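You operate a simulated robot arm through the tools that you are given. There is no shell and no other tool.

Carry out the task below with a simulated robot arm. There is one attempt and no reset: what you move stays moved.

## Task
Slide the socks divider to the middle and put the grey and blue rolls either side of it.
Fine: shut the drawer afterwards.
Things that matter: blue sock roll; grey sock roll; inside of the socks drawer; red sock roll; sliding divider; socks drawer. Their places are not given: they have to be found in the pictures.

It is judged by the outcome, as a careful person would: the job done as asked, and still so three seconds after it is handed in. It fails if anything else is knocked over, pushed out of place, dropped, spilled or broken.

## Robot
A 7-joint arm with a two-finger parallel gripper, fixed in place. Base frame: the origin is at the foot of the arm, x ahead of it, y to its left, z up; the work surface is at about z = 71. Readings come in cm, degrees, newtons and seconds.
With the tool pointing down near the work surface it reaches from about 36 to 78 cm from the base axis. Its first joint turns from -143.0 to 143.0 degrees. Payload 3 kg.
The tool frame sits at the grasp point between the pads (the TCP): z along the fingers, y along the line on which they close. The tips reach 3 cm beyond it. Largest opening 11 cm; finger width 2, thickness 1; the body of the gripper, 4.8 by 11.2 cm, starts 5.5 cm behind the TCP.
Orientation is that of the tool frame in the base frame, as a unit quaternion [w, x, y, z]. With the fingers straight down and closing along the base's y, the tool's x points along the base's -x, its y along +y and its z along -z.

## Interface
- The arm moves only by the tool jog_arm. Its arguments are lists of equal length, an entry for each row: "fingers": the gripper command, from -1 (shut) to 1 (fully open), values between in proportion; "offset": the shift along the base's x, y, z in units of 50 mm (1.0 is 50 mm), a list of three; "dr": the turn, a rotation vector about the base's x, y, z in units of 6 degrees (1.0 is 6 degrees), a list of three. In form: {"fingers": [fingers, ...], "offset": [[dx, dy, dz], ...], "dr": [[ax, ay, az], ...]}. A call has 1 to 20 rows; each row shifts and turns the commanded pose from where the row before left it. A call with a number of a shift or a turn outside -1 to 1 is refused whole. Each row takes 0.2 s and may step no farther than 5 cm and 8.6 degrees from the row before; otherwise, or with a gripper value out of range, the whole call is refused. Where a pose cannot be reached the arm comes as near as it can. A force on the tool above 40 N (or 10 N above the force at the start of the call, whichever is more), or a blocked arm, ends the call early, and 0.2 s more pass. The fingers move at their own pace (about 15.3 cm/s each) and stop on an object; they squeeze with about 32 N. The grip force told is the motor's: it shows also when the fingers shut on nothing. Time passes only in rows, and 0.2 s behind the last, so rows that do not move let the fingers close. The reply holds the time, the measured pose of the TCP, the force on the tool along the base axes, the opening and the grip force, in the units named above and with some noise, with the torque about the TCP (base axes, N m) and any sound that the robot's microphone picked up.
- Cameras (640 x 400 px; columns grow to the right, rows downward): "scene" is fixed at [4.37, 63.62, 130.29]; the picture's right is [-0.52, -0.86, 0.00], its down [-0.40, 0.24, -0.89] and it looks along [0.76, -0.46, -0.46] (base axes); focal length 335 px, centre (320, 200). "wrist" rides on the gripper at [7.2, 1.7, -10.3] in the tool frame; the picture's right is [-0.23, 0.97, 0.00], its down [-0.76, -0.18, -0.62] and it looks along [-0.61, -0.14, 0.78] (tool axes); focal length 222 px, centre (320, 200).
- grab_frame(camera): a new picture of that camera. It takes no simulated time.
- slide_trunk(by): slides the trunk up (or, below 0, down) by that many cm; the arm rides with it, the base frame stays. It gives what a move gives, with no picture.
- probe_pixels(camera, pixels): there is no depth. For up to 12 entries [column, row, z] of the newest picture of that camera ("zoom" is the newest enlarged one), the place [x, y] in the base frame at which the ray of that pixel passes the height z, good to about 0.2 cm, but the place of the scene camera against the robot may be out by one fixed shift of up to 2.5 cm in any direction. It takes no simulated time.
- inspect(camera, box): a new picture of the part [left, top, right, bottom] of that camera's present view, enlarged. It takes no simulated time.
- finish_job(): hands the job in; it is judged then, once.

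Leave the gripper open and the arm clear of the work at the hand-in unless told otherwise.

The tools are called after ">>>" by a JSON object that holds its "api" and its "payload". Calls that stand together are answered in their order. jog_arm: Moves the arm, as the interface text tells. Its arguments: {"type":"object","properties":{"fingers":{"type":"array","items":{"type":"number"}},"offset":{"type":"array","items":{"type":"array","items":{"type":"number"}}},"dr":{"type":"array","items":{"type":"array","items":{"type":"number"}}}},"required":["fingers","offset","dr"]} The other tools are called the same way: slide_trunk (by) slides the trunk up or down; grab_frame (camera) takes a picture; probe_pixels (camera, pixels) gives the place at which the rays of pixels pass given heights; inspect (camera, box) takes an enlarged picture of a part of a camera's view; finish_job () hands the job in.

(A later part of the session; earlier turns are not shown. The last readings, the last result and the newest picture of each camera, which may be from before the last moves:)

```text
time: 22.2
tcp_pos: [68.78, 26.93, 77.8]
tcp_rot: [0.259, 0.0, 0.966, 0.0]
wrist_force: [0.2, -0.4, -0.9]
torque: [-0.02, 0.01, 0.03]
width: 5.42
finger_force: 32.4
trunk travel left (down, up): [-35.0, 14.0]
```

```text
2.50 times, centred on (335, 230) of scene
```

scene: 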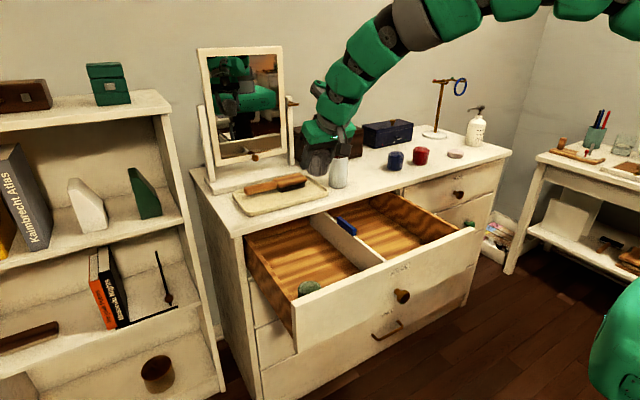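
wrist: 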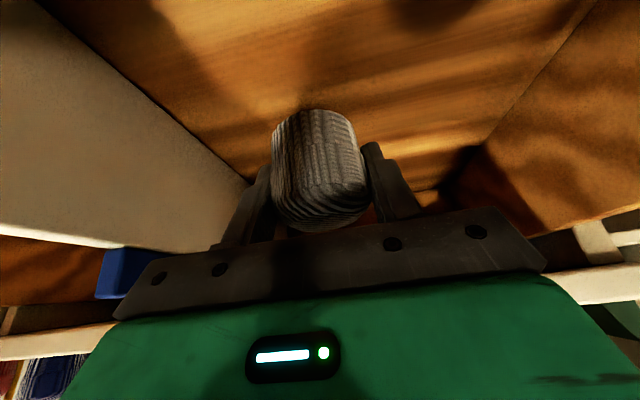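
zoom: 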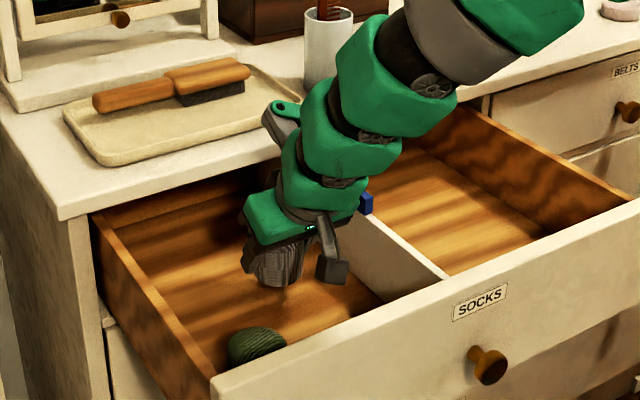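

The roll is hovering clear of the walls. I lower in small 0.5 cm steps, watching the force.

>>> {"api": "jog_arm", "payload": {"fingers": [-1, -1, -1, -1, -1], "offset": [[0, 0, -0.1], [0, 0, -0.1], [0, 0, -0.1], [0, 0, -0.08], [0, 0, 0]], "dr": [[0, 0, 0], [0, 0, 0], [0, 0, 0], [0, 0, 0], [0, 0, 0]]}}

>>> {"api": "grab_frame", "payload": {"camera": "wrist"}}

```text
time: 23.4
tcp_pos: [68.85, 27.01, 76.07]
tcp_rot: [0.259, 0.001, 0.966, -0.001]
wrist_force: [0.2, 0.9, -1.1]
torque: [0.0, -0.02, -0.01]
width: 5.44
finger_force: 32.4
trunk travel left (down, up): [-35.0, 14.0]
```

```text
taken
```

wrist: 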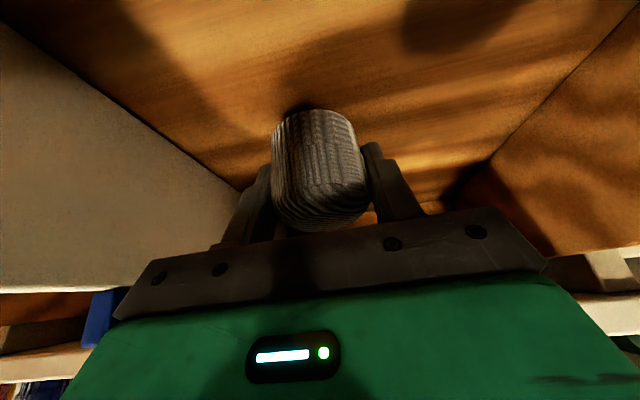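

No contact yet. I continue with finer steps of 0.25 cm.

>>> {"api": "jog_arm", "payload": {"fingers": [-1, -1, -1], "offset": [[0, 0, -0.05], [0, 0, -0.05], [0, 0, 0]], "dr": [[0, 0, 0], [0, 0, 0], [0, 0, 0]]}}

```text
time: 24.2
tcp_pos: [68.87, 26.97, 75.41]
tcp_rot: [0.258, 0.0, 0.966, 0.0]
wrist_force: [0.2, 1.2, 0.2]
torque: [0.0, 0.01, -0.02]
width: 5.44
finger_force: 31.9
trunk travel left (down, up): [-35.0, 14.0]
```

The force is still about zero. I go down a little more, 0.2 cm at a time.

>>> {"api": "jog_arm", "payload": {"fingers": [-1, -1, -1], "offset": [[0, 0, -0.04], [0, 0, -0.04], [0, 0, 0]], "dr": [[0, 0, 0], [0, 0, 0], [0, 0, 0]]}}

>>> {"api": "inspect", "payload": {"camera": "wrist", "box": [220, 80, 420, 240]}}

```text
time: 25.0
tcp_pos: [68.9, 26.95, 75.13]
tcp_rot: [0.26, 0.0, 0.966, 0.002]
wrist_force: [3.2, -2.8, 27.9]
torque: [0.27, -0.13, -0.01]
width: 5.41
finger_force: 31.8
trunk travel left (down, up): [-35.0, 14.0]
```

```text
2.50 times, centred on (320, 160) of wrist
```

zoom: 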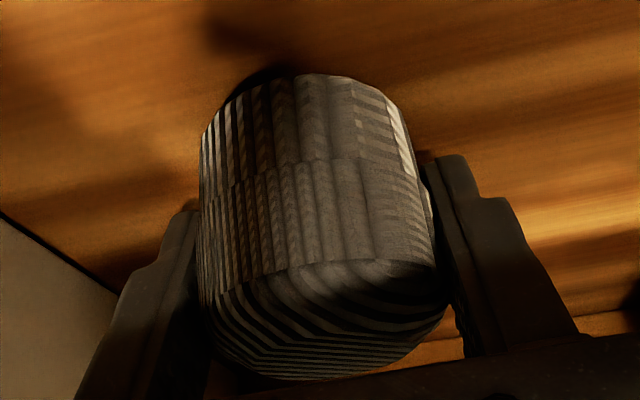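

The roll has touched the floor (28 N upward). I ease up 0.15 cm, then open the fingers.

>>> {"api": "jog_arm", "payload": {"fingers": [-1, -1, -0.3, 0.3, 0.6, 0.6], "offset": [[0, 0, 0.025], [0, 0, 0], [0, 0, 0], [0, 0, 0], [0, 0, 0], [0, 0, 0]], "dr": [[0, 0, 0], [0, 0, 0], [0, 0, 0], [0, 0, 0], [0, 0, 0], [0, 0, 0]]}}

>>> {"api": "grab_frame", "payload": {"camera": "wrist"}}

```text
time: 26.4
tcp_pos: [68.95, 27.03, 74.98]
tcp_rot: [0.258, -0.001, 0.966, 0.0]
wrist_force: [-0.7, 0.3, 1.0]
torque: [0.02, 0.03, 0.0]
width: 8.81
finger_force: 0.0
trunk travel left (down, up): [-35.0, 14.0]
```

```text
taken
```

wrist: 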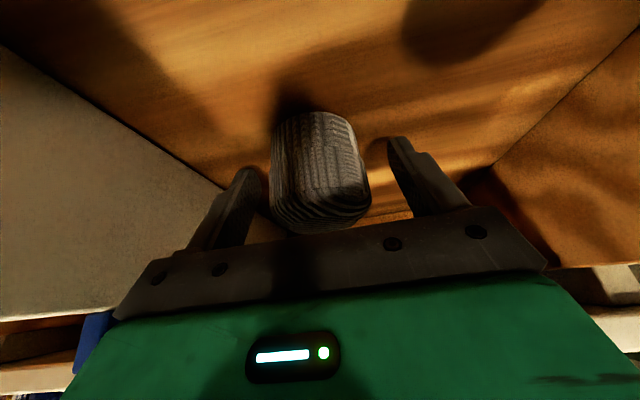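

The grey roll is released and standing on the drawer floor. I lift straight up.

>>> {"api": "jog_arm", "payload": {"fingers": [0.6, 0.6, 0.6, 0.6, 0.6, 0.6, 0.6, 0.6], "offset": [[0, 0, 0.3], [0, 0, 0.6], [0, 0, 0.9], [0, 0, 0.9], [0, 0, 0.9], [0, 0, 0.9], [0, 0, 0.9], [0, 0, 0.3]], "dr": [[0, 0, 0], [0, 0, 0], [0, 0, 0], [0, 0, 0], [0, 0, 0], [0, 0, 0], [0, 0, 0], [0, 0, 0]]}}

>>> {"api": "grab_frame", "payload": {"camera": "wrist"}}

>>> {"api": "inspect", "payload": {"camera": "scene", "box": [230, 150, 480, 310]}}

```text
time: 28.2
tcp_pos: [68.85, 27.16, 103.77]
tcp_rot: [0.259, -0.001, 0.966, 0.001]
wrist_force: [-1.3, 0.6, 0.9]
torque: [0.0, 0.0, 0.02]
width: 8.83
finger_force: 0.1
trunk travel left (down, up): [-35.0, 14.0]
```

```text
taken
```

wrist: 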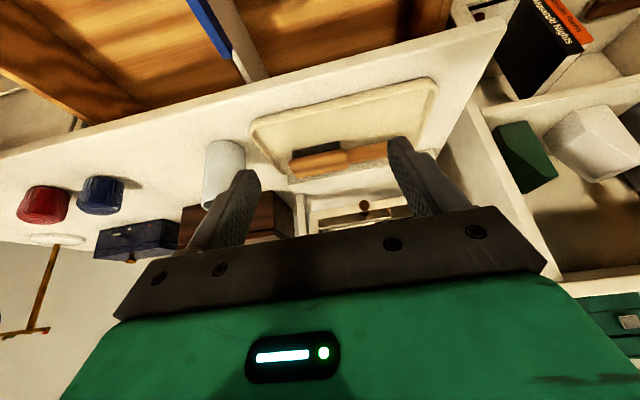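

```text
2.50 times, centred on (355, 230) of scene
```

zoom: 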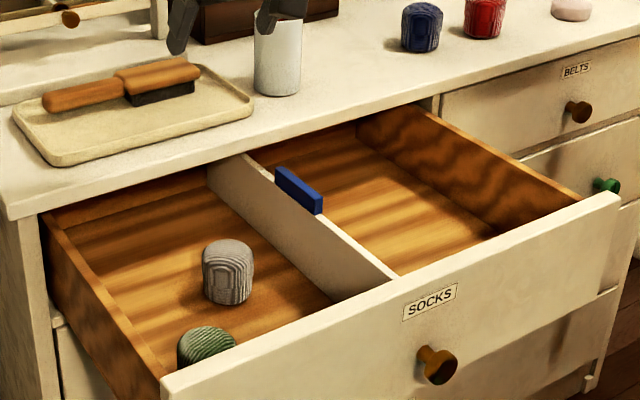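

The grey roll stands in the left compartment. Next is the blue roll: I move across to y≈−14.7 at x≈69, then forward and look.

>>> {"api": "jog_arm", "payload": {"fingers": [0.75, 0.75, 0.75, 0.75, 0.75, 0.75, 0.75, 0.75, 0.75, 0.75, 0.75, 0.75, 0.75, 0.75], "offset": [[0, -0.83, 0], [0, -0.83, 0], [0, -0.83, 0], [0, -0.83, 0], [0, -0.83, 0], [0, -0.83, 0], [0, -0.83, 0], [0, -0.83, 0], [0, -0.86, 0], [0, -0.86, 0], [0.8, 0, -0.2], [0.8, 0, -0.4], [0.8, 0, -0.4], [0, 0, 0]], "dr": [[0, 0, 0], [0, 0, 0], [0, 0, 0], [0, 0, 0], [0, 0, 0], [0, 0, 0], [0, 0, 0], [0, 0, 0], [0, 0, 0], [0, 0, 0], [0, 0, 0], [0, 0, 0], [0, 0, 0], [0, 0, 0]]}}

>>> {"api": "grab_frame", "payload": {"camera": "wrist"}}

>>> {"api": "inspect", "payload": {"camera": "scene", "box": [310, 90, 470, 190]}}

```text
time: 31.2
tcp_pos: [81.17, -14.61, 98.66]
tcp_rot: [0.257, 0.0, 0.966, 0.0]
wrist_force: [0.2, 0.6, 0.3]
torque: [-0.02, 0.0, 0.01]
width: 9.63
finger_force: 0.1
trunk travel left (down, up): [-35.0, 14.0]
```

```text
taken
```

wrist: 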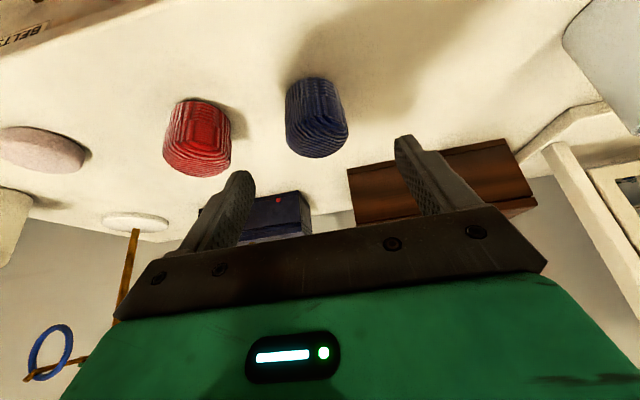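

```text
4.00 times, centred on (390, 140) of scene
```

zoom: 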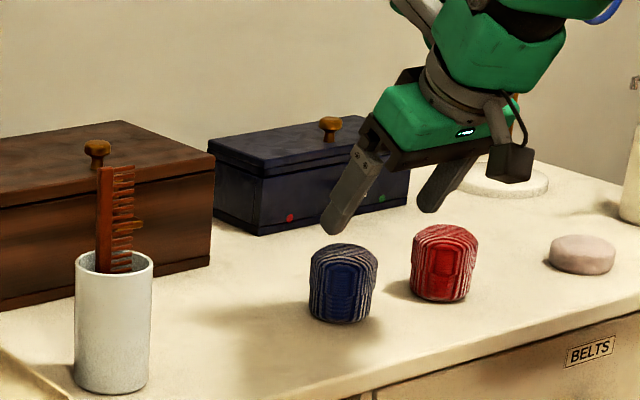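

The blue roll centre refines to about (87.0, −14.9). I align the gripper and lower to (86.3, −14.9, 90.3), fingers either side, checking whether that reach is attained.

>>> {"api": "jog_arm", "payload": {"fingers": [0.75, 0.75, 0.75, 0.75], "offset": [[0.5, -0.03, -0.25], [0.4, -0.03, -0.35], [0.13, 0, -0.4], [0, 0, 0]], "dr": [[0, 0, 0], [0, 0, 0], [0, 0, 0], [0, 0, 0]]}}

>>> {"api": "grab_frame", "payload": {"camera": "wrist"}}

```text
time: 32.2
tcp_pos: [86.17, -15.08, 93.56]
tcp_rot: [0.258, 0.001, 0.966, 0.0]
wrist_force: [0.0, 0.6, -0.8]
torque: [-0.03, 0.0, -0.01]
width: 9.65
finger_force: 0.1
trunk travel left (down, up): [-35.0, 14.0]
```

```text
taken
```

wrist: 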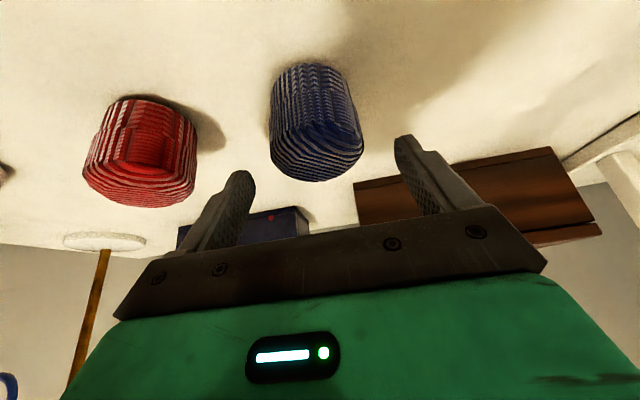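

The blue roll is well framed between the fingers at y≈−14.8. I shift +0.2 cm in y and lower the last 3.2 cm.

>>> {"api": "jog_arm", "payload": {"fingers": [0.75, 0.75, 0.75], "offset": [[0, 0.04, -0.35], [0, 0, -0.29], [0, 0, 0]], "dr": [[0, 0, 0], [0, 0, 0], [0, 0, 0]]}}

>>> {"api": "grab_frame", "payload": {"camera": "wrist"}}

>>> {"api": "inspect", "payload": {"camera": "scene", "box": [310, 90, 470, 190]}}

```text
time: 33.0
tcp_pos: [86.09, -14.88, 90.43]
tcp_rot: [0.259, 0.0, 0.966, 0.001]
wrist_force: [0.0, 0.0, -0.2]
torque: [0.0, -0.01, 0.0]
width: 9.63
finger_force: 0.0
trunk travel left (down, up): [-35.0, 14.0]
```

```text
taken
```

wrist: 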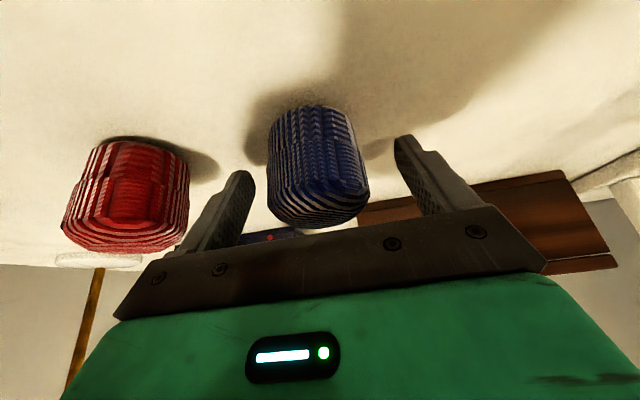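

```text
4.00 times, centred on (390, 140) of scene
```

zoom: 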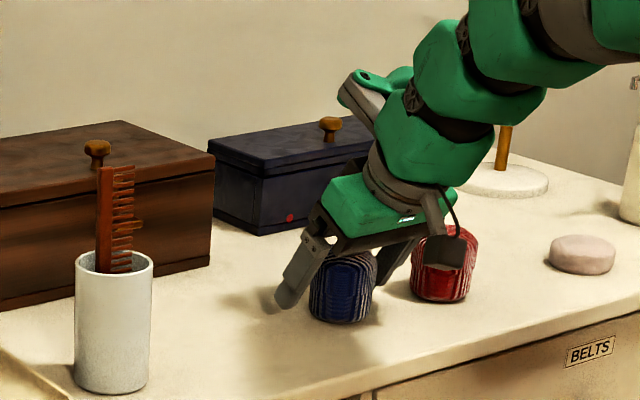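

The blue roll sits between the fingers, clear of the red one. Closing.

>>> {"api": "jog_arm", "payload": {"fingers": [-0.2, -1, -1, -1], "offset": [[0, 0, 0], [0, 0, 0], [0, 0, 0], [0, 0, 0]], "dr": [[0, 0, 0], [0, 0, 0], [0, 0, 0], [0, 0, 0]]}}

>>> {"api": "grab_frame", "payload": {"camera": "wrist"}}

```text
time: 34.0
tcp_pos: [86.09, -14.89, 90.32]
tcp_rot: [0.259, -0.001, 0.966, 0.001]
wrist_force: [1.2, -0.8, 2.2]
torque: [0.0, -0.01, -0.02]
width: 5.42
finger_force: 31.2
trunk travel left (down, up): [-35.0, 14.0]
```

```text
taken
```

wrist: 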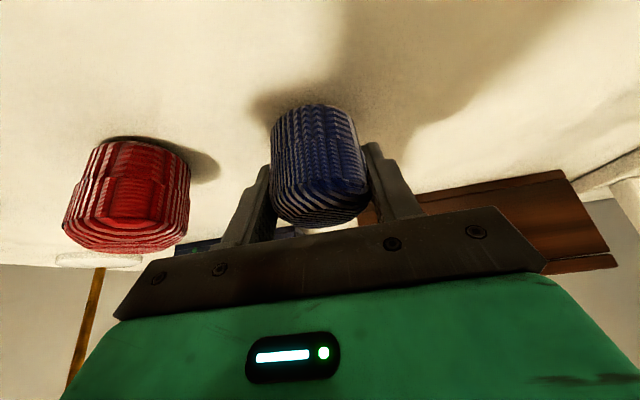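

The blue roll is gripped (5.4 cm, 31 N). I lift it straight up, pull back to x≈69, and move to y≈5 over the right compartment.

>>> {"api": "jog_arm", "payload": {"fingers": [-1, -1, -1, -1, -1, -1, -1, -1, -1, -1, -1, -1, -1, -1, -1, -1], "offset": [[0, 0, 0.3], [0, 0, 0.6], [0, 0, 0.8], [0, 0, 0.8], [0, 0, 0.2], [-0.5, 0, 0], [-0.8, 0, 0], [-0.8, 0, 0], [-0.8, 0, 0], [-0.54, 0.3, 0], [0, 0.8, 0], [0, 0.9, 0], [0, 0.9, 0], [0, 0.7, 0], [0, 0.38, 0], [0, 0, 0]], "dr": [[0, 0, 0], [0, 0, 0], [0, 0, 0], [0, 0, 0], [0, 0, 0], [0, 0, 0], [0, 0, 0], [0, 0, 0], [0, 0, 0], [0, 0, 0], [0, 0, 0], [0, 0, 0], [0, 0, 0], [0, 0, 0], [0, 0, 0], [0, 0, 0]]}}

>>> {"api": "grab_frame", "payload": {"camera": "wrist"}}

>>> {"api": "grab_frame", "payload": {"camera": "scene"}}

```text
time: 37.4
tcp_pos: [68.92, 5.1, 104.23]
tcp_rot: [0.259, 0.001, 0.966, -0.001]
wrist_force: [-0.9, 0.2, 0.3]
torque: [0.0, 0.03, -0.01]
width: 5.4
finger_force: 32.1
trunk travel left (down, up): [-35.0, 14.0]
```

```text
taken
```

wrist: 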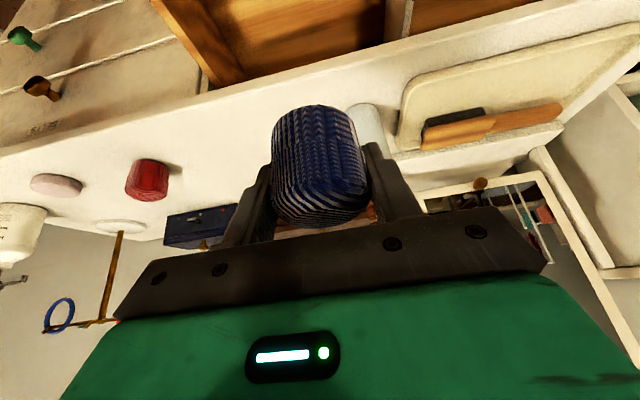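

```text
taken
```

scene: 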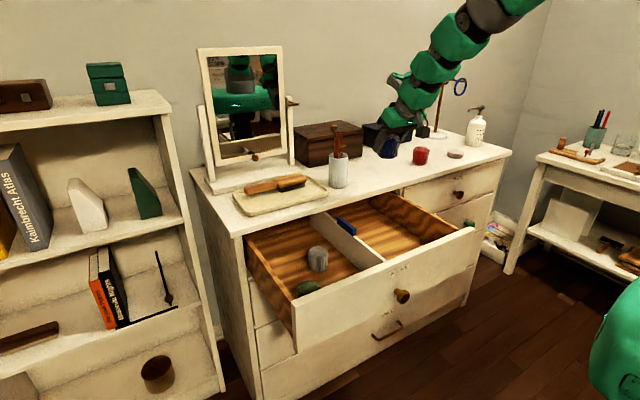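

The blue roll is held over the right compartment at (68.9, 5.1). I lower to about z = 76.2, just above the floor contact height found before.

>>> {"api": "jog_arm", "payload": {"fingers": [-1, -1, -1, -1, -1, -1, -1, -1, -1], "offset": [[0, 0, -0.5], [0, 0, -0.8], [0, 0, -0.8], [0, 0, -0.8], [0, 0, -0.8], [0, 0, -0.8], [0, 0, -0.7], [0, 0, -0.35], [0, 0, 0]], "dr": [[0, 0, 0], [0, 0, 0], [0, 0, 0], [0, 0, 0], [0, 0, 0], [0, 0, 0], [0, 0, 0], [0, 0, 0], [0, 0, 0]]}}

>>> {"api": "grab_frame", "payload": {"camera": "wrist"}}

>>> {"api": "inspect", "payload": {"camera": "scene", "box": [230, 150, 480, 310]}}

```text
time: 39.4
tcp_pos: [68.92, 5.12, 76.35]
tcp_rot: [0.258, 0.0, 0.966, 0.0]
wrist_force: [0.4, 0.9, -0.5]
torque: [-0.01, -0.04, -0.02]
width: 5.42
finger_force: 31.9
trunk travel left (down, up): [-35.0, 14.0]
```

```text
taken
```

wrist: 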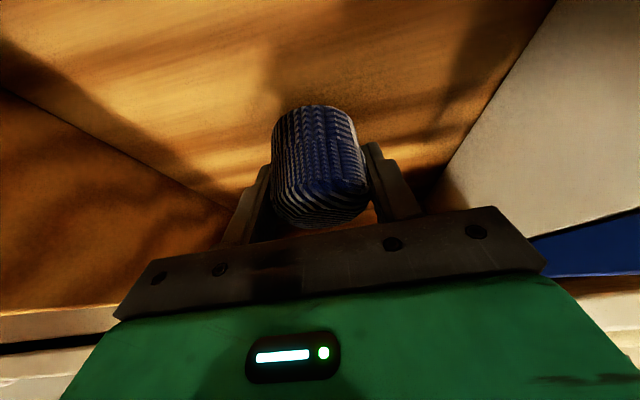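

```text
2.50 times, centred on (355, 230) of scene
```

zoom: 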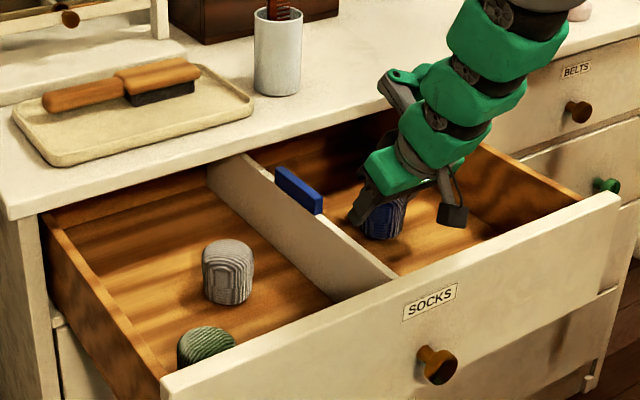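

The blue roll is clear of the divider and wall. I lower in fine steps to touch down.

>>> {"api": "jog_arm", "payload": {"fingers": [-1, -1, -1, -1, -1, -1], "offset": [[0, 0, -0.06], [0, 0, -0.06], [0, 0, -0.05], [0, 0, -0.03], [0, 0, -0.02], [0, 0, 0]], "dr": [[0, 0, 0], [0, 0, 0], [0, 0, 0], [0, 0, 0], [0, 0, 0], [0, 0, 0]]}}

```text
time: 40.8
tcp_pos: [68.99, 5.0, 75.42]
tcp_rot: [0.261, 0.0, 0.965, 0.001]
wrist_force: [2.5, -1.8, 25.4]
torque: [-0.09, -0.05, 0.02]
width: 5.44
finger_force: 32.1
trunk travel left (down, up): [-35.0, 14.0]
```

The blue roll has touched the floor (25 N upward). I ease up slightly and open.

>>> {"api": "jog_arm", "payload": {"fingers": [-1, -1, -0.3, 0.3, 0.6, 0.6], "offset": [[0, 0, 0.025], [0, 0, 0], [0, 0, 0], [0, 0, 0], [0, 0, 0], [0, 0, 0]], "dr": [[0, 0, 0], [0, 0, 0], [0, 0, 0], [0, 0, 0], [0, 0, 0], [0, 0, 0]]}}

>>> {"api": "grab_frame", "payload": {"camera": "wrist"}}

```text
time: 42.2
tcp_pos: [68.89, 4.98, 75.28]
tcp_rot: [0.258, 0.0, 0.966, -0.001]
wrist_force: [-0.2, 0.8, 0.7]
torque: [-0.05, 0.01, -0.01]
width: 8.8
finger_force: 0.1
trunk travel left (down, up): [-35.0, 14.0]
```

```text
taken
```

wrist: 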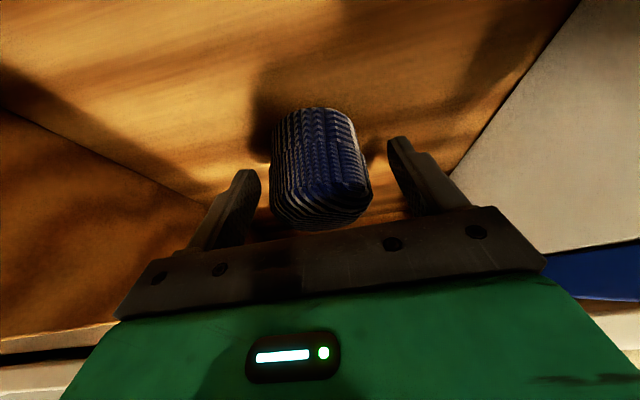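

The blue roll stands released in the right compartment. I lift straight up well clear.

>>> {"api": "jog_arm", "payload": {"fingers": [0.6, 0.6, 0.6, 0.6, 0.6, 0.6, 0.6, 0.6], "offset": [[0, 0, 0.3], [0, 0, 0.6], [0, 0, 0.9], [0, 0, 0.9], [0, 0, 0.9], [0, 0, 0.9], [0, 0, 0.6], [0, 0, 0]], "dr": [[0, 0, 0], [0, 0, 0], [0, 0, 0], [0, 0, 0], [0, 0, 0], [0, 0, 0], [0, 0, 0], [0, 0, 0]]}}

>>> {"api": "inspect", "payload": {"camera": "scene", "box": [230, 150, 480, 310]}}

>>> {"api": "grab_frame", "payload": {"camera": "wrist"}}

```text
time: 44.0
tcp_pos: [68.9, 4.98, 100.85]
tcp_rot: [0.258, 0.001, 0.966, 0.0]
wrist_force: [0.4, -0.3, -0.4]
torque: [0.01, 0.06, 0.0]
width: 8.78
finger_force: 0.0
trunk travel left (down, up): [-35.0, 14.0]
```

```text
2.50 times, centred on (355, 230) of scene
```

zoom: 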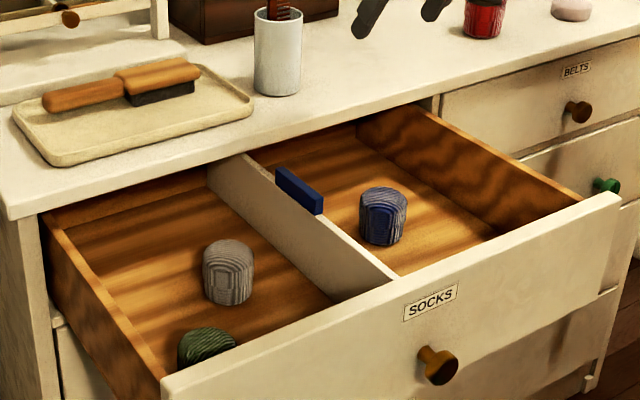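

```text
taken
```

wrist: 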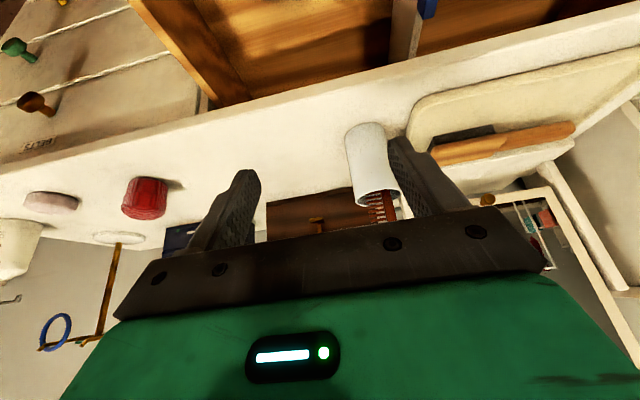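

Both rolls stand upright either side of the divider. Now I prepare to shut the drawer: I close the fingers and move back to (42, 17.2) at z≈101, in front of the drawer panel.

>>> {"api": "jog_arm", "payload": {"fingers": [-1, -1, -1, -1, -1, -1, -1, -1], "offset": [[-0.77, 0.35, 0], [-0.77, 0.35, 0], [-0.77, 0.35, 0], [-0.77, 0.35, 0], [-0.77, 0.35, 0], [-0.77, 0.35, 0], [-0.77, 0.35, 0], [0, 0, 0]], "dr": [[0, 0, 0], [0, 0, 0], [0, 0, 0], [0, 0, 0], [0, 0, 0], [0, 0, 0], [0, 0, 0], [0, 0, 0]]}}

>>> {"api": "grab_frame", "payload": {"camera": "wrist"}}

>>> {"api": "grab_frame", "payload": {"camera": "scene"}}

```text
time: 45.8
tcp_pos: [42.59, 17.96, 101.28]
tcp_rot: [0.258, 0.001, 0.966, -0.001]
wrist_force: [0.1, 0.1, -0.1]
torque: [-0.03, -0.01, 0.04]
width: 0.01
finger_force: 31.9
out of reach, approached as far as the arm can: row 7
trunk travel left (down, up): [-35.0, 14.0]
```

```text
taken
```

wrist: 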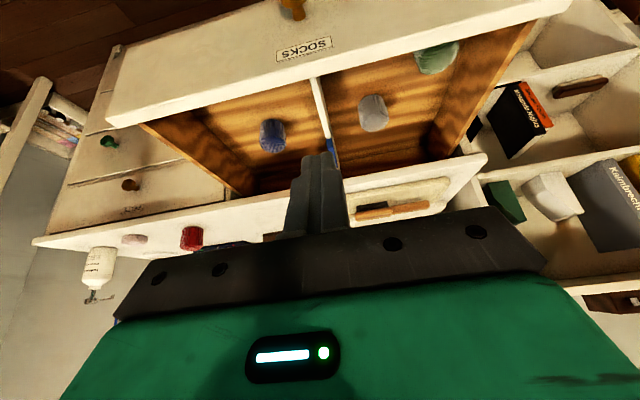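

```text
taken
```

scene: 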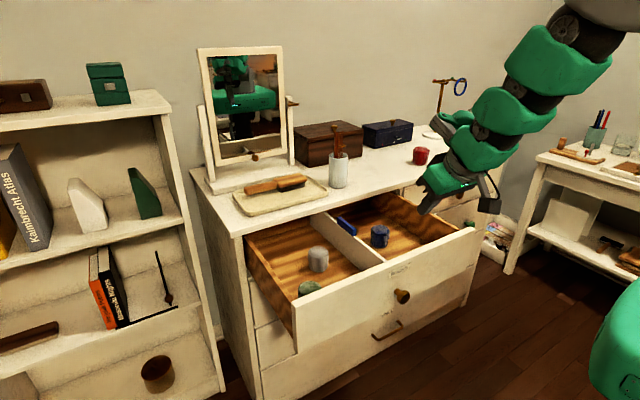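

The arm hit its near limit at x≈42.6 in this tilt, but that is enough: the fingertip's leading corner is about x≈45, ahead of the panel at x≈49. I zoom in to measure the panel and knob before lowering.

>>> {"api": "inspect", "payload": {"camera": "wrist", "box": [200, 0, 440, 150]}}

>>> {"api": "probe_pixels", "payload": {"camera": "wrist", "pixels": [[290, 5, 75], [300, 18, 75], [107, 118, 82.7], [570, 3, 82.7], [316, 76, 82.7], [318, 60, 82.7]]}}

```text
2.67 times, centred on (320, 75) of wrist
```

zoom: 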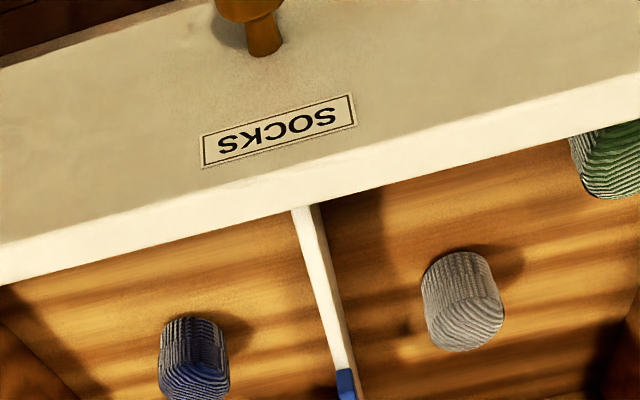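

```text
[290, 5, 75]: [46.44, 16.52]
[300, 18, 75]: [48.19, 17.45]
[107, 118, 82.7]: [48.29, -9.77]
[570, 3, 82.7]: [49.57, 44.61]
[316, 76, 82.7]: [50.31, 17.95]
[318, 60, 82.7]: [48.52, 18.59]
```

The panel's outer face is at x≈48.5, its centre at y≈17.4, and the knob is at z≈75, below where I'll push. I lower in front of the panel to z≈81.3 at y≈17.4.

>>> {"api": "jog_arm", "payload": {"fingers": [-1, -1, -1, -1, -1, -1], "offset": [[0, -0.1, -0.7], [0, 0, -0.9], [0, 0, -0.9], [0, 0, -0.9], [0, 0, -0.6], [0, 0, 0]], "dr": [[0, 0, 0], [0, 0, 0], [0, 0, 0], [0, 0, 0], [0, 0, 0], [0, 0, 0]]}}

>>> {"api": "grab_frame", "payload": {"camera": "wrist"}}

>>> {"api": "grab_frame", "payload": {"camera": "scene"}}

```text
time: 47.2
tcp_pos: [44.53, 19.01, 82.21]
tcp_rot: [0.259, 0.001, 0.966, -0.001]
wrist_force: [-0.4, -0.3, -1.0]
torque: [0.03, 0.01, 0.0]
width: 0.0
finger_force: 31.2
out of reach, approached as far as the arm can: row 1, 2, 3
trunk travel left (down, up): [-35.0, 14.0]
```

```text
taken
```

wrist: 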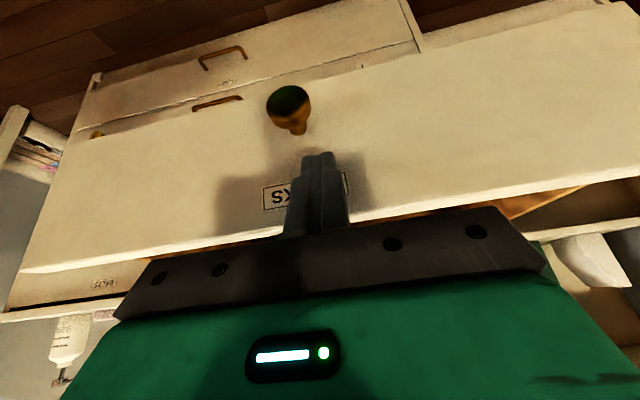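

```text
taken
```

scene: 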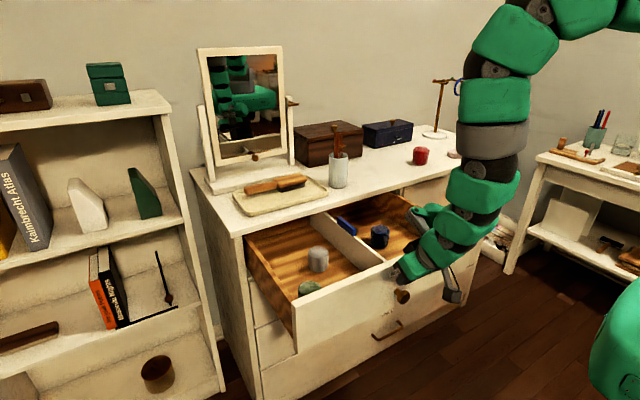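

I'm now in front of the panel at (44.5, 19.0, 82.2), fingertips about 1.6 cm from it and above the knob. I shift to y≈17.4 and z≈81.2.

>>> {"api": "jog_arm", "payload": {"fingers": [-1, -1, -1], "offset": [[0, -0.16, -0.1], [0, -0.16, -0.1], [0, 0, 0]], "dr": [[0, 0, 0], [0, 0, 0], [0, 0, 0]]}}

>>> {"api": "grab_frame", "payload": {"camera": "wrist"}}

```text
time: 48.0
tcp_pos: [44.63, 17.3, 81.23]
tcp_rot: [0.257, 0.001, 0.966, -0.001]
wrist_force: [0.3, -0.4, -0.7]
torque: [-0.01, -0.02, 0.0]
width: 0.0
finger_force: 31.6
trunk travel left (down, up): [-35.0, 14.0]
```

```text
taken
```

wrist: 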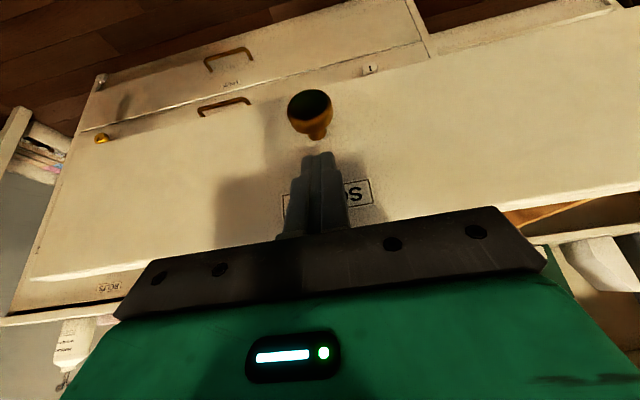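

I'm centred on the panel above the knob. I start pushing in +x gently, 0.6–0.75 cm per step, to feel contact and drawer resistance.

>>> {"api": "jog_arm", "payload": {"fingers": [-1, -1, -1, -1, -1, -1, -1], "offset": [[0.12, 0, 0], [0.12, 0, 0], [0.12, 0, 0], [0.15, 0, 0], [0.15, 0, 0], [0.15, 0, 0], [0, 0, 0]], "dr": [[0, 0, 0], [0, 0, 0], [0, 0, 0], [0, 0, 0], [0, 0, 0], [0, 0, 0], [0, 0, 0]]}}

>>> {"api": "grab_frame", "payload": {"camera": "scene"}}

>>> {"api": "grab_frame", "payload": {"camera": "wrist"}}

```text
time: 49.6
tcp_pos: [48.68, 17.24, 81.17]
tcp_rot: [0.259, 0.001, 0.966, -0.001]
wrist_force: [-0.1, 0.0, 0.2]
torque: [-0.01, -0.03, -0.01]
width: 0.0
finger_force: 32.2
trunk travel left (down, up): [-35.0, 14.0]
```

```text
taken
```

scene: 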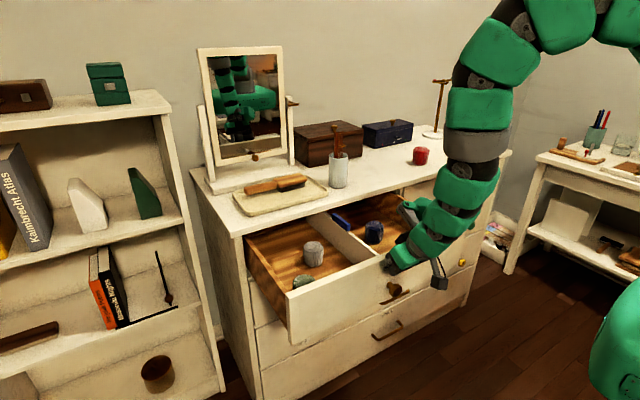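

```text
taken
```

wrist: 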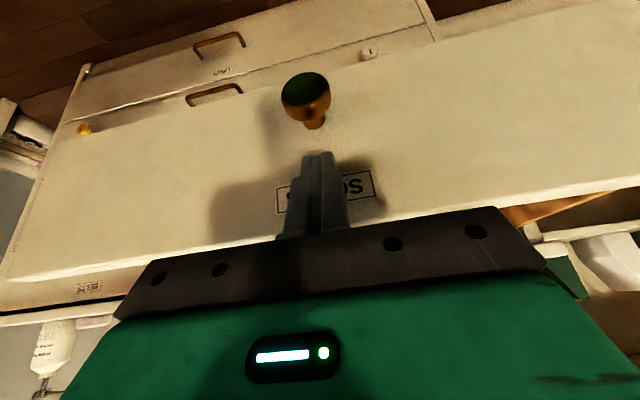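

The drawer slides easily and the rolls stay upright. I keep pushing slowly for another 9 cm.

>>> {"api": "jog_arm", "payload": {"fingers": [-1, -1, -1, -1, -1, -1, -1, -1, -1, -1, -1, -1, -1], "offset": [[0.1, 0, 0], [0.15, 0, 0], [0.15, 0, 0], [0.15, 0, 0], [0.15, 0, 0], [0.15, 0, 0], [0.15, 0, 0], [0.15, 0, 0], [0.15, 0, 0], [0.15, 0, 0], [0.15, 0, 0], [0.15, 0, 0], [0.1, 0, 0]], "dr": [[0, 0, 0], [0, 0, 0], [0, 0, 0], [0, 0, 0], [0, 0, 0], [0, 0, 0], [0, 0, 0], [0, 0, 0], [0, 0, 0], [0, 0, 0], [0, 0, 0], [0, 0, 0], [0, 0, 0]]}}

>>> {"api": "grab_frame", "payload": {"camera": "scene"}}

>>> {"api": "grab_frame", "payload": {"camera": "wrist"}}

```text
time: 52.4
tcp_pos: [57.79, 17.36, 81.34]
tcp_rot: [0.258, 0.0, 0.966, 0.001]
wrist_force: [0.0, -0.1, -0.5]
torque: [0.02, 0.05, -0.01]
width: 0.0
finger_force: 31.6
trunk travel left (down, up): [-35.0, 14.0]
```

```text
taken
```

scene: 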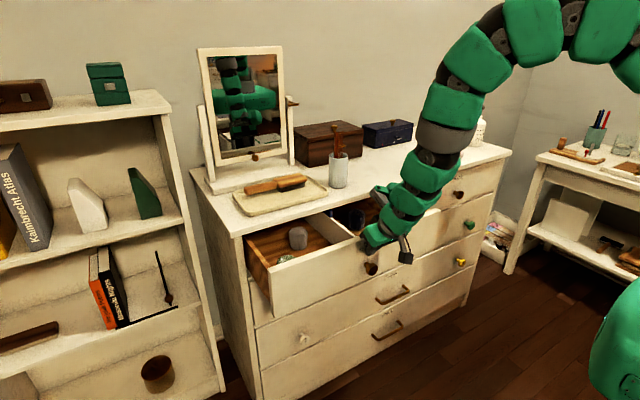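

```text
taken
```

wrist: 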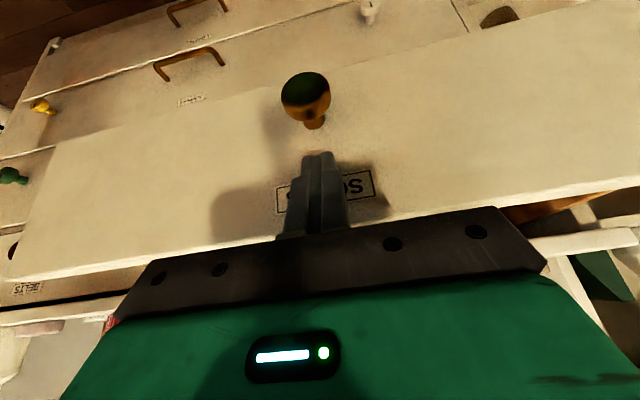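

About half closed, with contact steady and the panel square. I continue 9 cm more at the same slow rate.

>>> {"api": "jog_arm", "payload": {"fingers": [-1, -1, -1, -1, -1, -1, -1, -1, -1, -1, -1, -1, -1], "offset": [[0.1, 0, 0], [0.15, 0, 0], [0.15, 0, 0], [0.15, 0, 0], [0.15, 0, 0], [0.15, 0, 0], [0.15, 0, 0], [0.15, 0, 0], [0.15, 0, 0], [0.15, 0, 0], [0.15, 0, 0], [0.15, 0, 0], [0.1, 0, 0]], "dr": [[0, 0, 0], [0, 0, 0], [0, 0, 0], [0, 0, 0], [0, 0, 0], [0, 0, 0], [0, 0, 0], [0, 0, 0], [0, 0, 0], [0, 0, 0], [0, 0, 0], [0, 0, 0], [0, 0, 0]]}}

>>> {"api": "grab_frame", "payload": {"camera": "scene"}}

>>> {"api": "grab_frame", "payload": {"camera": "wrist"}}

>>> {"api": "inspect", "payload": {"camera": "scene", "box": [230, 180, 480, 336]}}

```text
time: 55.2
tcp_pos: [67.15, 17.28, 81.14]
tcp_rot: [0.258, 0.0, 0.966, 0.0]
wrist_force: [0.7, -0.5, -0.9]
torque: [0.0, 0.02, 0.01]
width: 0.03
finger_force: 32.3
trunk travel left (down, up): [-35.0, 14.0]
```

```text
taken
```

scene: 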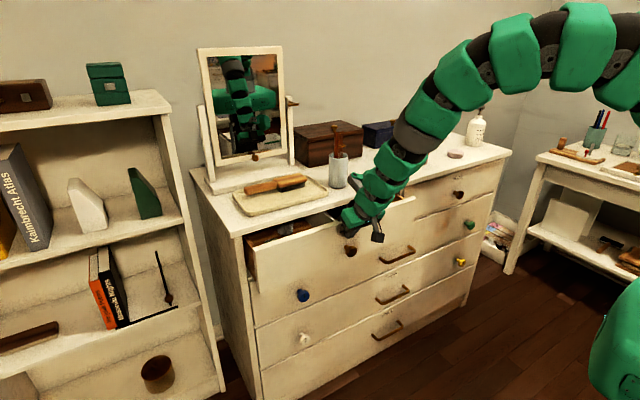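

```text
taken
```

wrist: 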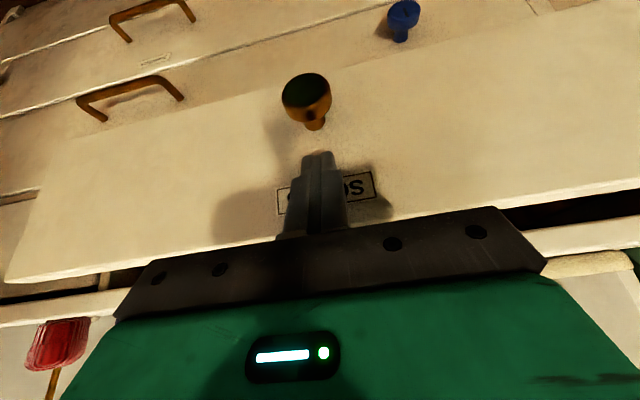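

```text
2.56 times, centred on (355, 258) of scene
```

zoom: 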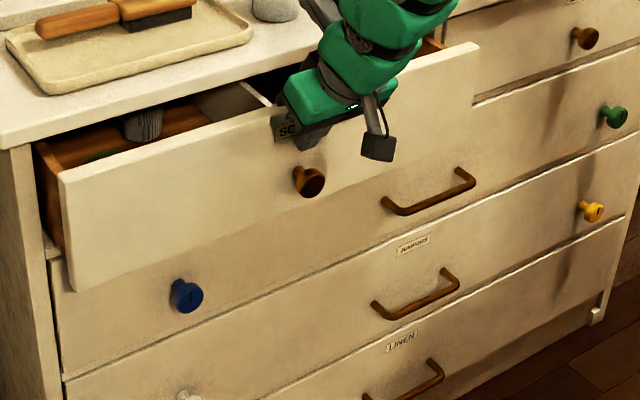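

About 5 cm remain. I push on in 0.5 cm steps and watch the force.

>>> {"api": "jog_arm", "payload": {"fingers": [-1, -1, -1, -1, -1, -1, -1, -1], "offset": [[0.1, 0, 0], [0.1, 0, 0], [0.1, 0, 0], [0.1, 0, 0], [0.1, 0, 0], [0.1, 0, 0], [0.1, 0, 0], [0, 0, 0]], "dr": [[0, 0, 0], [0, 0, 0], [0, 0, 0], [0, 0, 0], [0, 0, 0], [0, 0, 0], [0, 0, 0], [0, 0, 0]]}}

>>> {"api": "inspect", "payload": {"camera": "scene", "box": [230, 180, 480, 336]}}

>>> {"api": "grab_frame", "payload": {"camera": "wrist"}}

```text
time: 57.0
tcp_pos: [70.72, 17.33, 81.24]
tcp_rot: [0.259, 0.0, 0.966, -0.001]
wrist_force: [-1.6, -0.4, 0.3]
torque: [0.01, -0.01, 0.0]
width: 0.0
finger_force: 32.2
trunk travel left (down, up): [-35.0, 14.0]
```

```text
2.56 times, centred on (355, 258) of scene
```

zoom: 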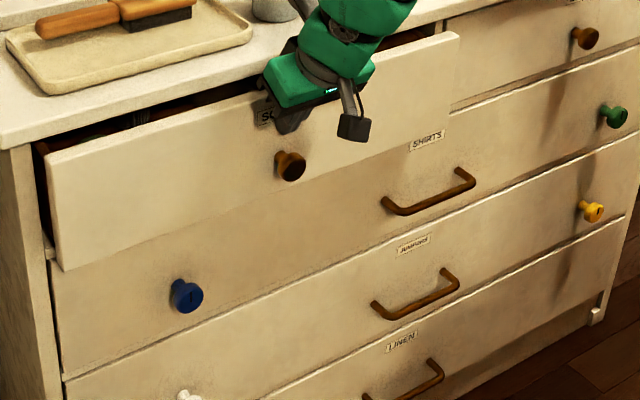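

```text
taken
```

wrist: 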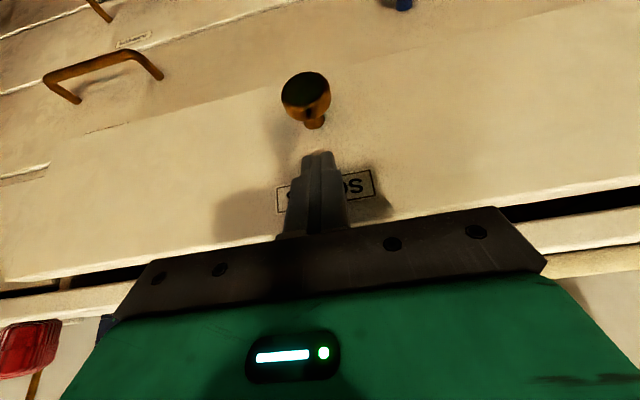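

A gap of about 2–3 cm still shows under the dresser top. I continue in 0.4 cm steps.

>>> {"api": "jog_arm", "payload": {"fingers": [-1, -1, -1, -1, -1, -1], "offset": [[0.08, 0, 0], [0.08, 0, 0], [0.08, 0, 0], [0.08, 0, 0], [0.06, 0, 0], [0, 0, 0]], "dr": [[0, 0, 0], [0, 0, 0], [0, 0, 0], [0, 0, 0], [0, 0, 0], [0, 0, 0]]}}

>>> {"api": "inspect", "payload": {"camera": "scene", "box": [230, 180, 480, 336]}}

>>> {"api": "grab_frame", "payload": {"camera": "wrist"}}

```text
time: 58.4
tcp_pos: [72.58, 17.19, 81.09]
tcp_rot: [0.259, 0.001, 0.966, -0.001]
wrist_force: [-1.0, 0.2, 0.1]
torque: [0.02, 0.04, 0.02]
width: 0.0
finger_force: 32.3
trunk travel left (down, up): [-35.0, 14.0]
```

```text
2.56 times, centred on (355, 258) of scene
```

zoom: 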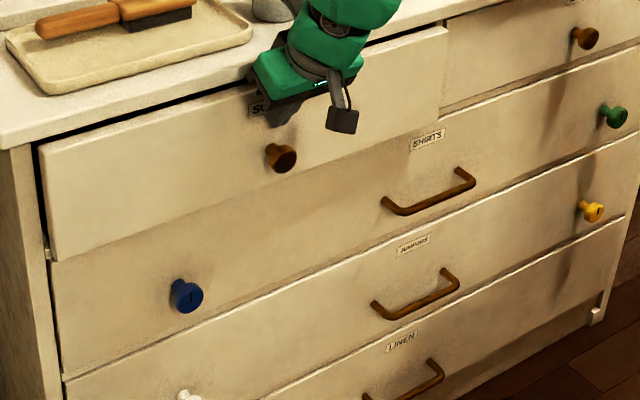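

```text
taken
```

wrist: 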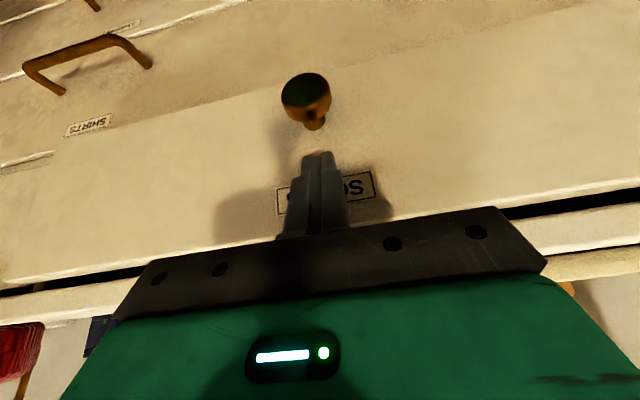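

Nearly flush, with perhaps 1 cm left and no end-stop force yet. I continue in 0.25 cm steps until I feel the stop.

>>> {"api": "jog_arm", "payload": {"fingers": [-1, -1, -1, -1, -1], "offset": [[0.05, 0, 0], [0.05, 0, 0], [0.05, 0, 0], [0.05, 0, 0], [0, 0, 0]], "dr": [[0, 0, 0], [0, 0, 0], [0, 0, 0], [0, 0, 0], [0, 0, 0]]}}

>>> {"api": "inspect", "payload": {"camera": "scene", "box": [230, 180, 480, 336]}}

```text
time: 59.6
tcp_pos: [73.62, 17.33, 81.21]
tcp_rot: [0.259, 0.001, 0.966, 0.0]
wrist_force: [0.4, 0.0, -1.1]
torque: [0.02, 0.02, -0.02]
width: 0.03
finger_force: 32.7
trunk travel left (down, up): [-35.0, 14.0]
```

```text
2.56 times, centred on (355, 258) of scene
```

zoom: 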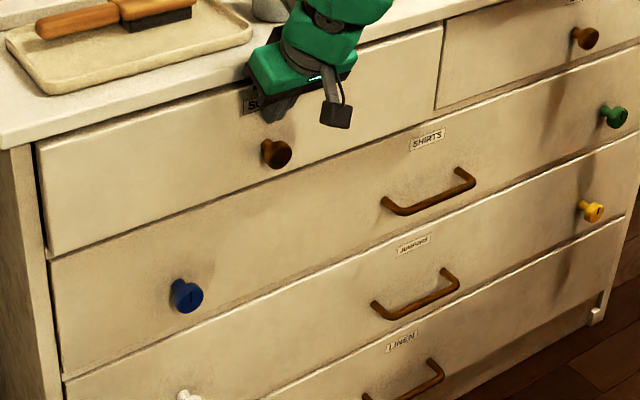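

It looks almost flush. I push a little further, 0.2 cm steps, to find the stop.

>>> {"api": "jog_arm", "payload": {"fingers": [-1, -1, -1, -1], "offset": [[0.04, 0, 0], [0.04, 0, 0], [0.04, 0, 0], [0, 0, 0]], "dr": [[0, 0, 0], [0, 0, 0], [0, 0, 0], [0, 0, 0]]}}

>>> {"api": "inspect", "payload": {"camera": "scene", "box": [230, 180, 480, 336]}}

>>> {"api": "grab_frame", "payload": {"camera": "wrist"}}

```text
time: 60.6
tcp_pos: [74.13, 17.23, 81.23]
tcp_rot: [0.259, 0.0, 0.966, 0.0]
wrist_force: [-1.6, -0.5, 0.5]
torque: [-0.01, 0.02, -0.02]
width: 0.0
finger_force: 32.2
trunk travel left (down, up): [-35.0, 14.0]
```

```text
2.56 times, centred on (355, 258) of scene
```

zoom: 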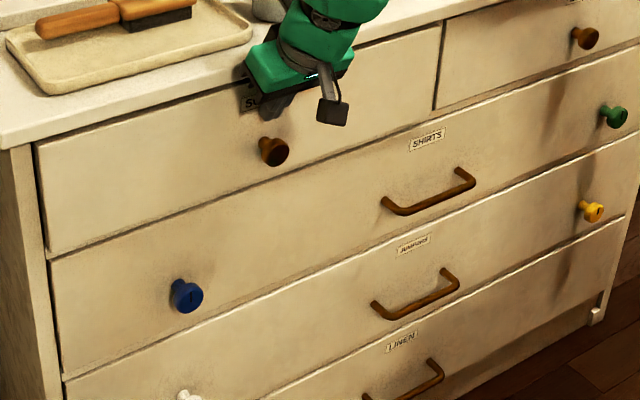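

```text
taken
```

wrist: 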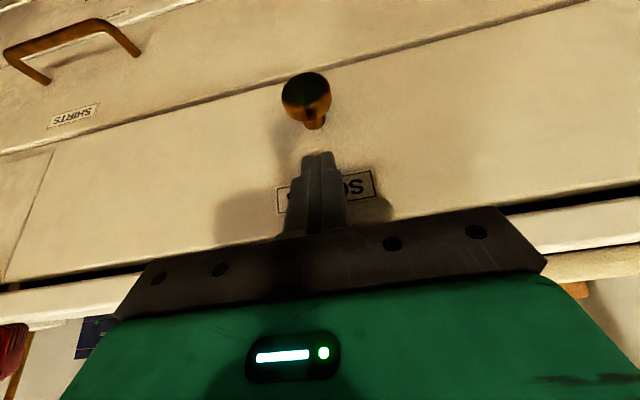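

The panel now looks flush with its neighbours. I check for the end stop with two or three more tiny steps.

>>> {"api": "jog_arm", "payload": {"fingers": [-1, -1, -1, -1], "offset": [[0.03, 0, 0], [0.03, 0, 0], [0.02, 0, 0], [0, 0, 0]], "dr": [[0, 0, 0], [0, 0, 0], [0, 0, 0], [0, 0, 0]]}}

>>> {"api": "inspect", "payload": {"camera": "scene", "box": [230, 200, 330, 290]}}

>>> {"api": "inspect", "payload": {"camera": "scene", "box": [360, 160, 460, 250]}}

```text
time: 61.6
tcp_pos: [74.51, 17.25, 81.23]
tcp_rot: [0.259, 0.002, 0.966, -0.001]
wrist_force: [-1.5, -0.8, -0.2]
torque: [-0.04, 0.04, -0.01]
width: 0.02
finger_force: 31.9
trunk travel left (down, up): [-35.0, 14.0]
```

```text
4.44 times, centred on (280, 245) of scene
```

zoom: 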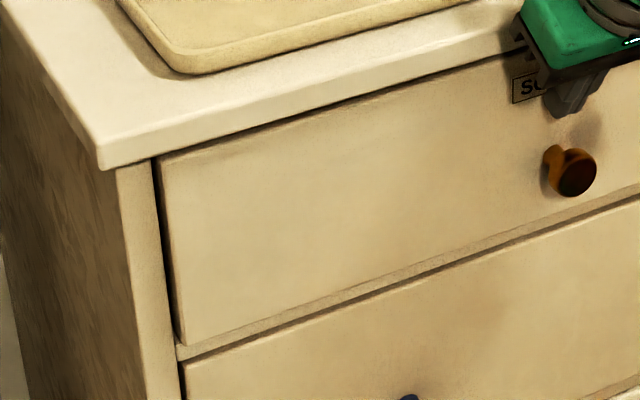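

```text
4.44 times, centred on (410, 205) of scene
```

zoom: 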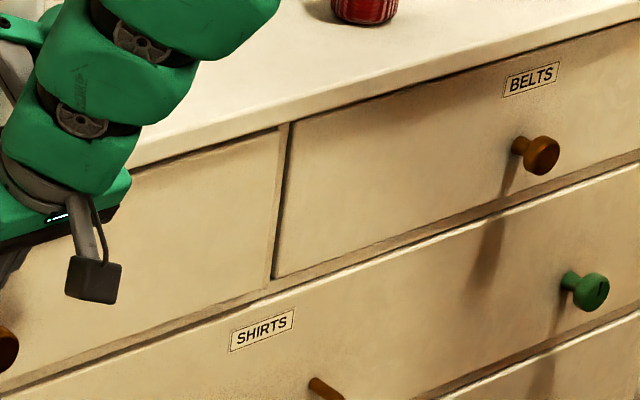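

No stop felt yet. Comparing the top-edge lines of SOCKS and BELTS, about 0.3 cm may remain. I continue with tiny steps.

>>> {"api": "jog_arm", "payload": {"fingers": [-1, -1, -1, -1], "offset": [[0.03, 0, 0], [0.03, 0, 0], [0.02, 0, 0], [0, 0, 0]], "dr": [[0, 0, 0], [0, 0, 0], [0, 0, 0], [0, 0, 0]]}}

>>> {"api": "inspect", "payload": {"camera": "scene", "box": [360, 160, 460, 250]}}

>>> {"api": "inspect", "payload": {"camera": "scene", "box": [230, 200, 330, 290]}}

```text
time: 62.6
tcp_pos: [74.93, 17.36, 81.13]
tcp_rot: [0.259, 0.001, 0.966, -0.001]
wrist_force: [-2.9, -0.6, -0.3]
torque: [0.01, 0.06, 0.02]
width: 0.01
finger_force: 32.0
trunk travel left (down, up): [-35.0, 14.0]
```

```text
4.44 times, centred on (410, 205) of scene
```

zoom: 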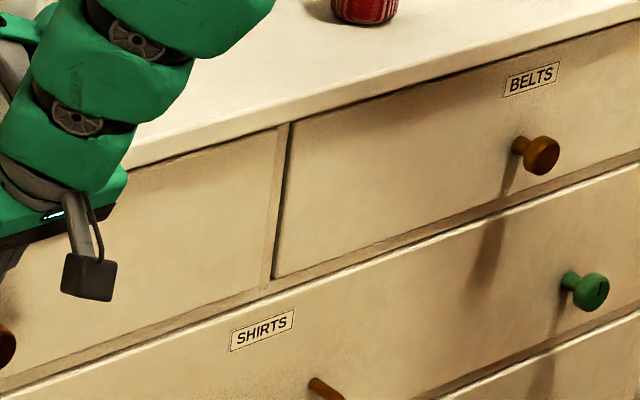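

```text
4.44 times, centred on (280, 245) of scene
```

zoom: 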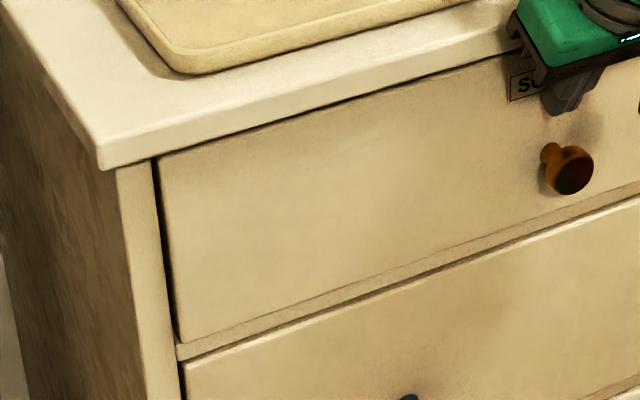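

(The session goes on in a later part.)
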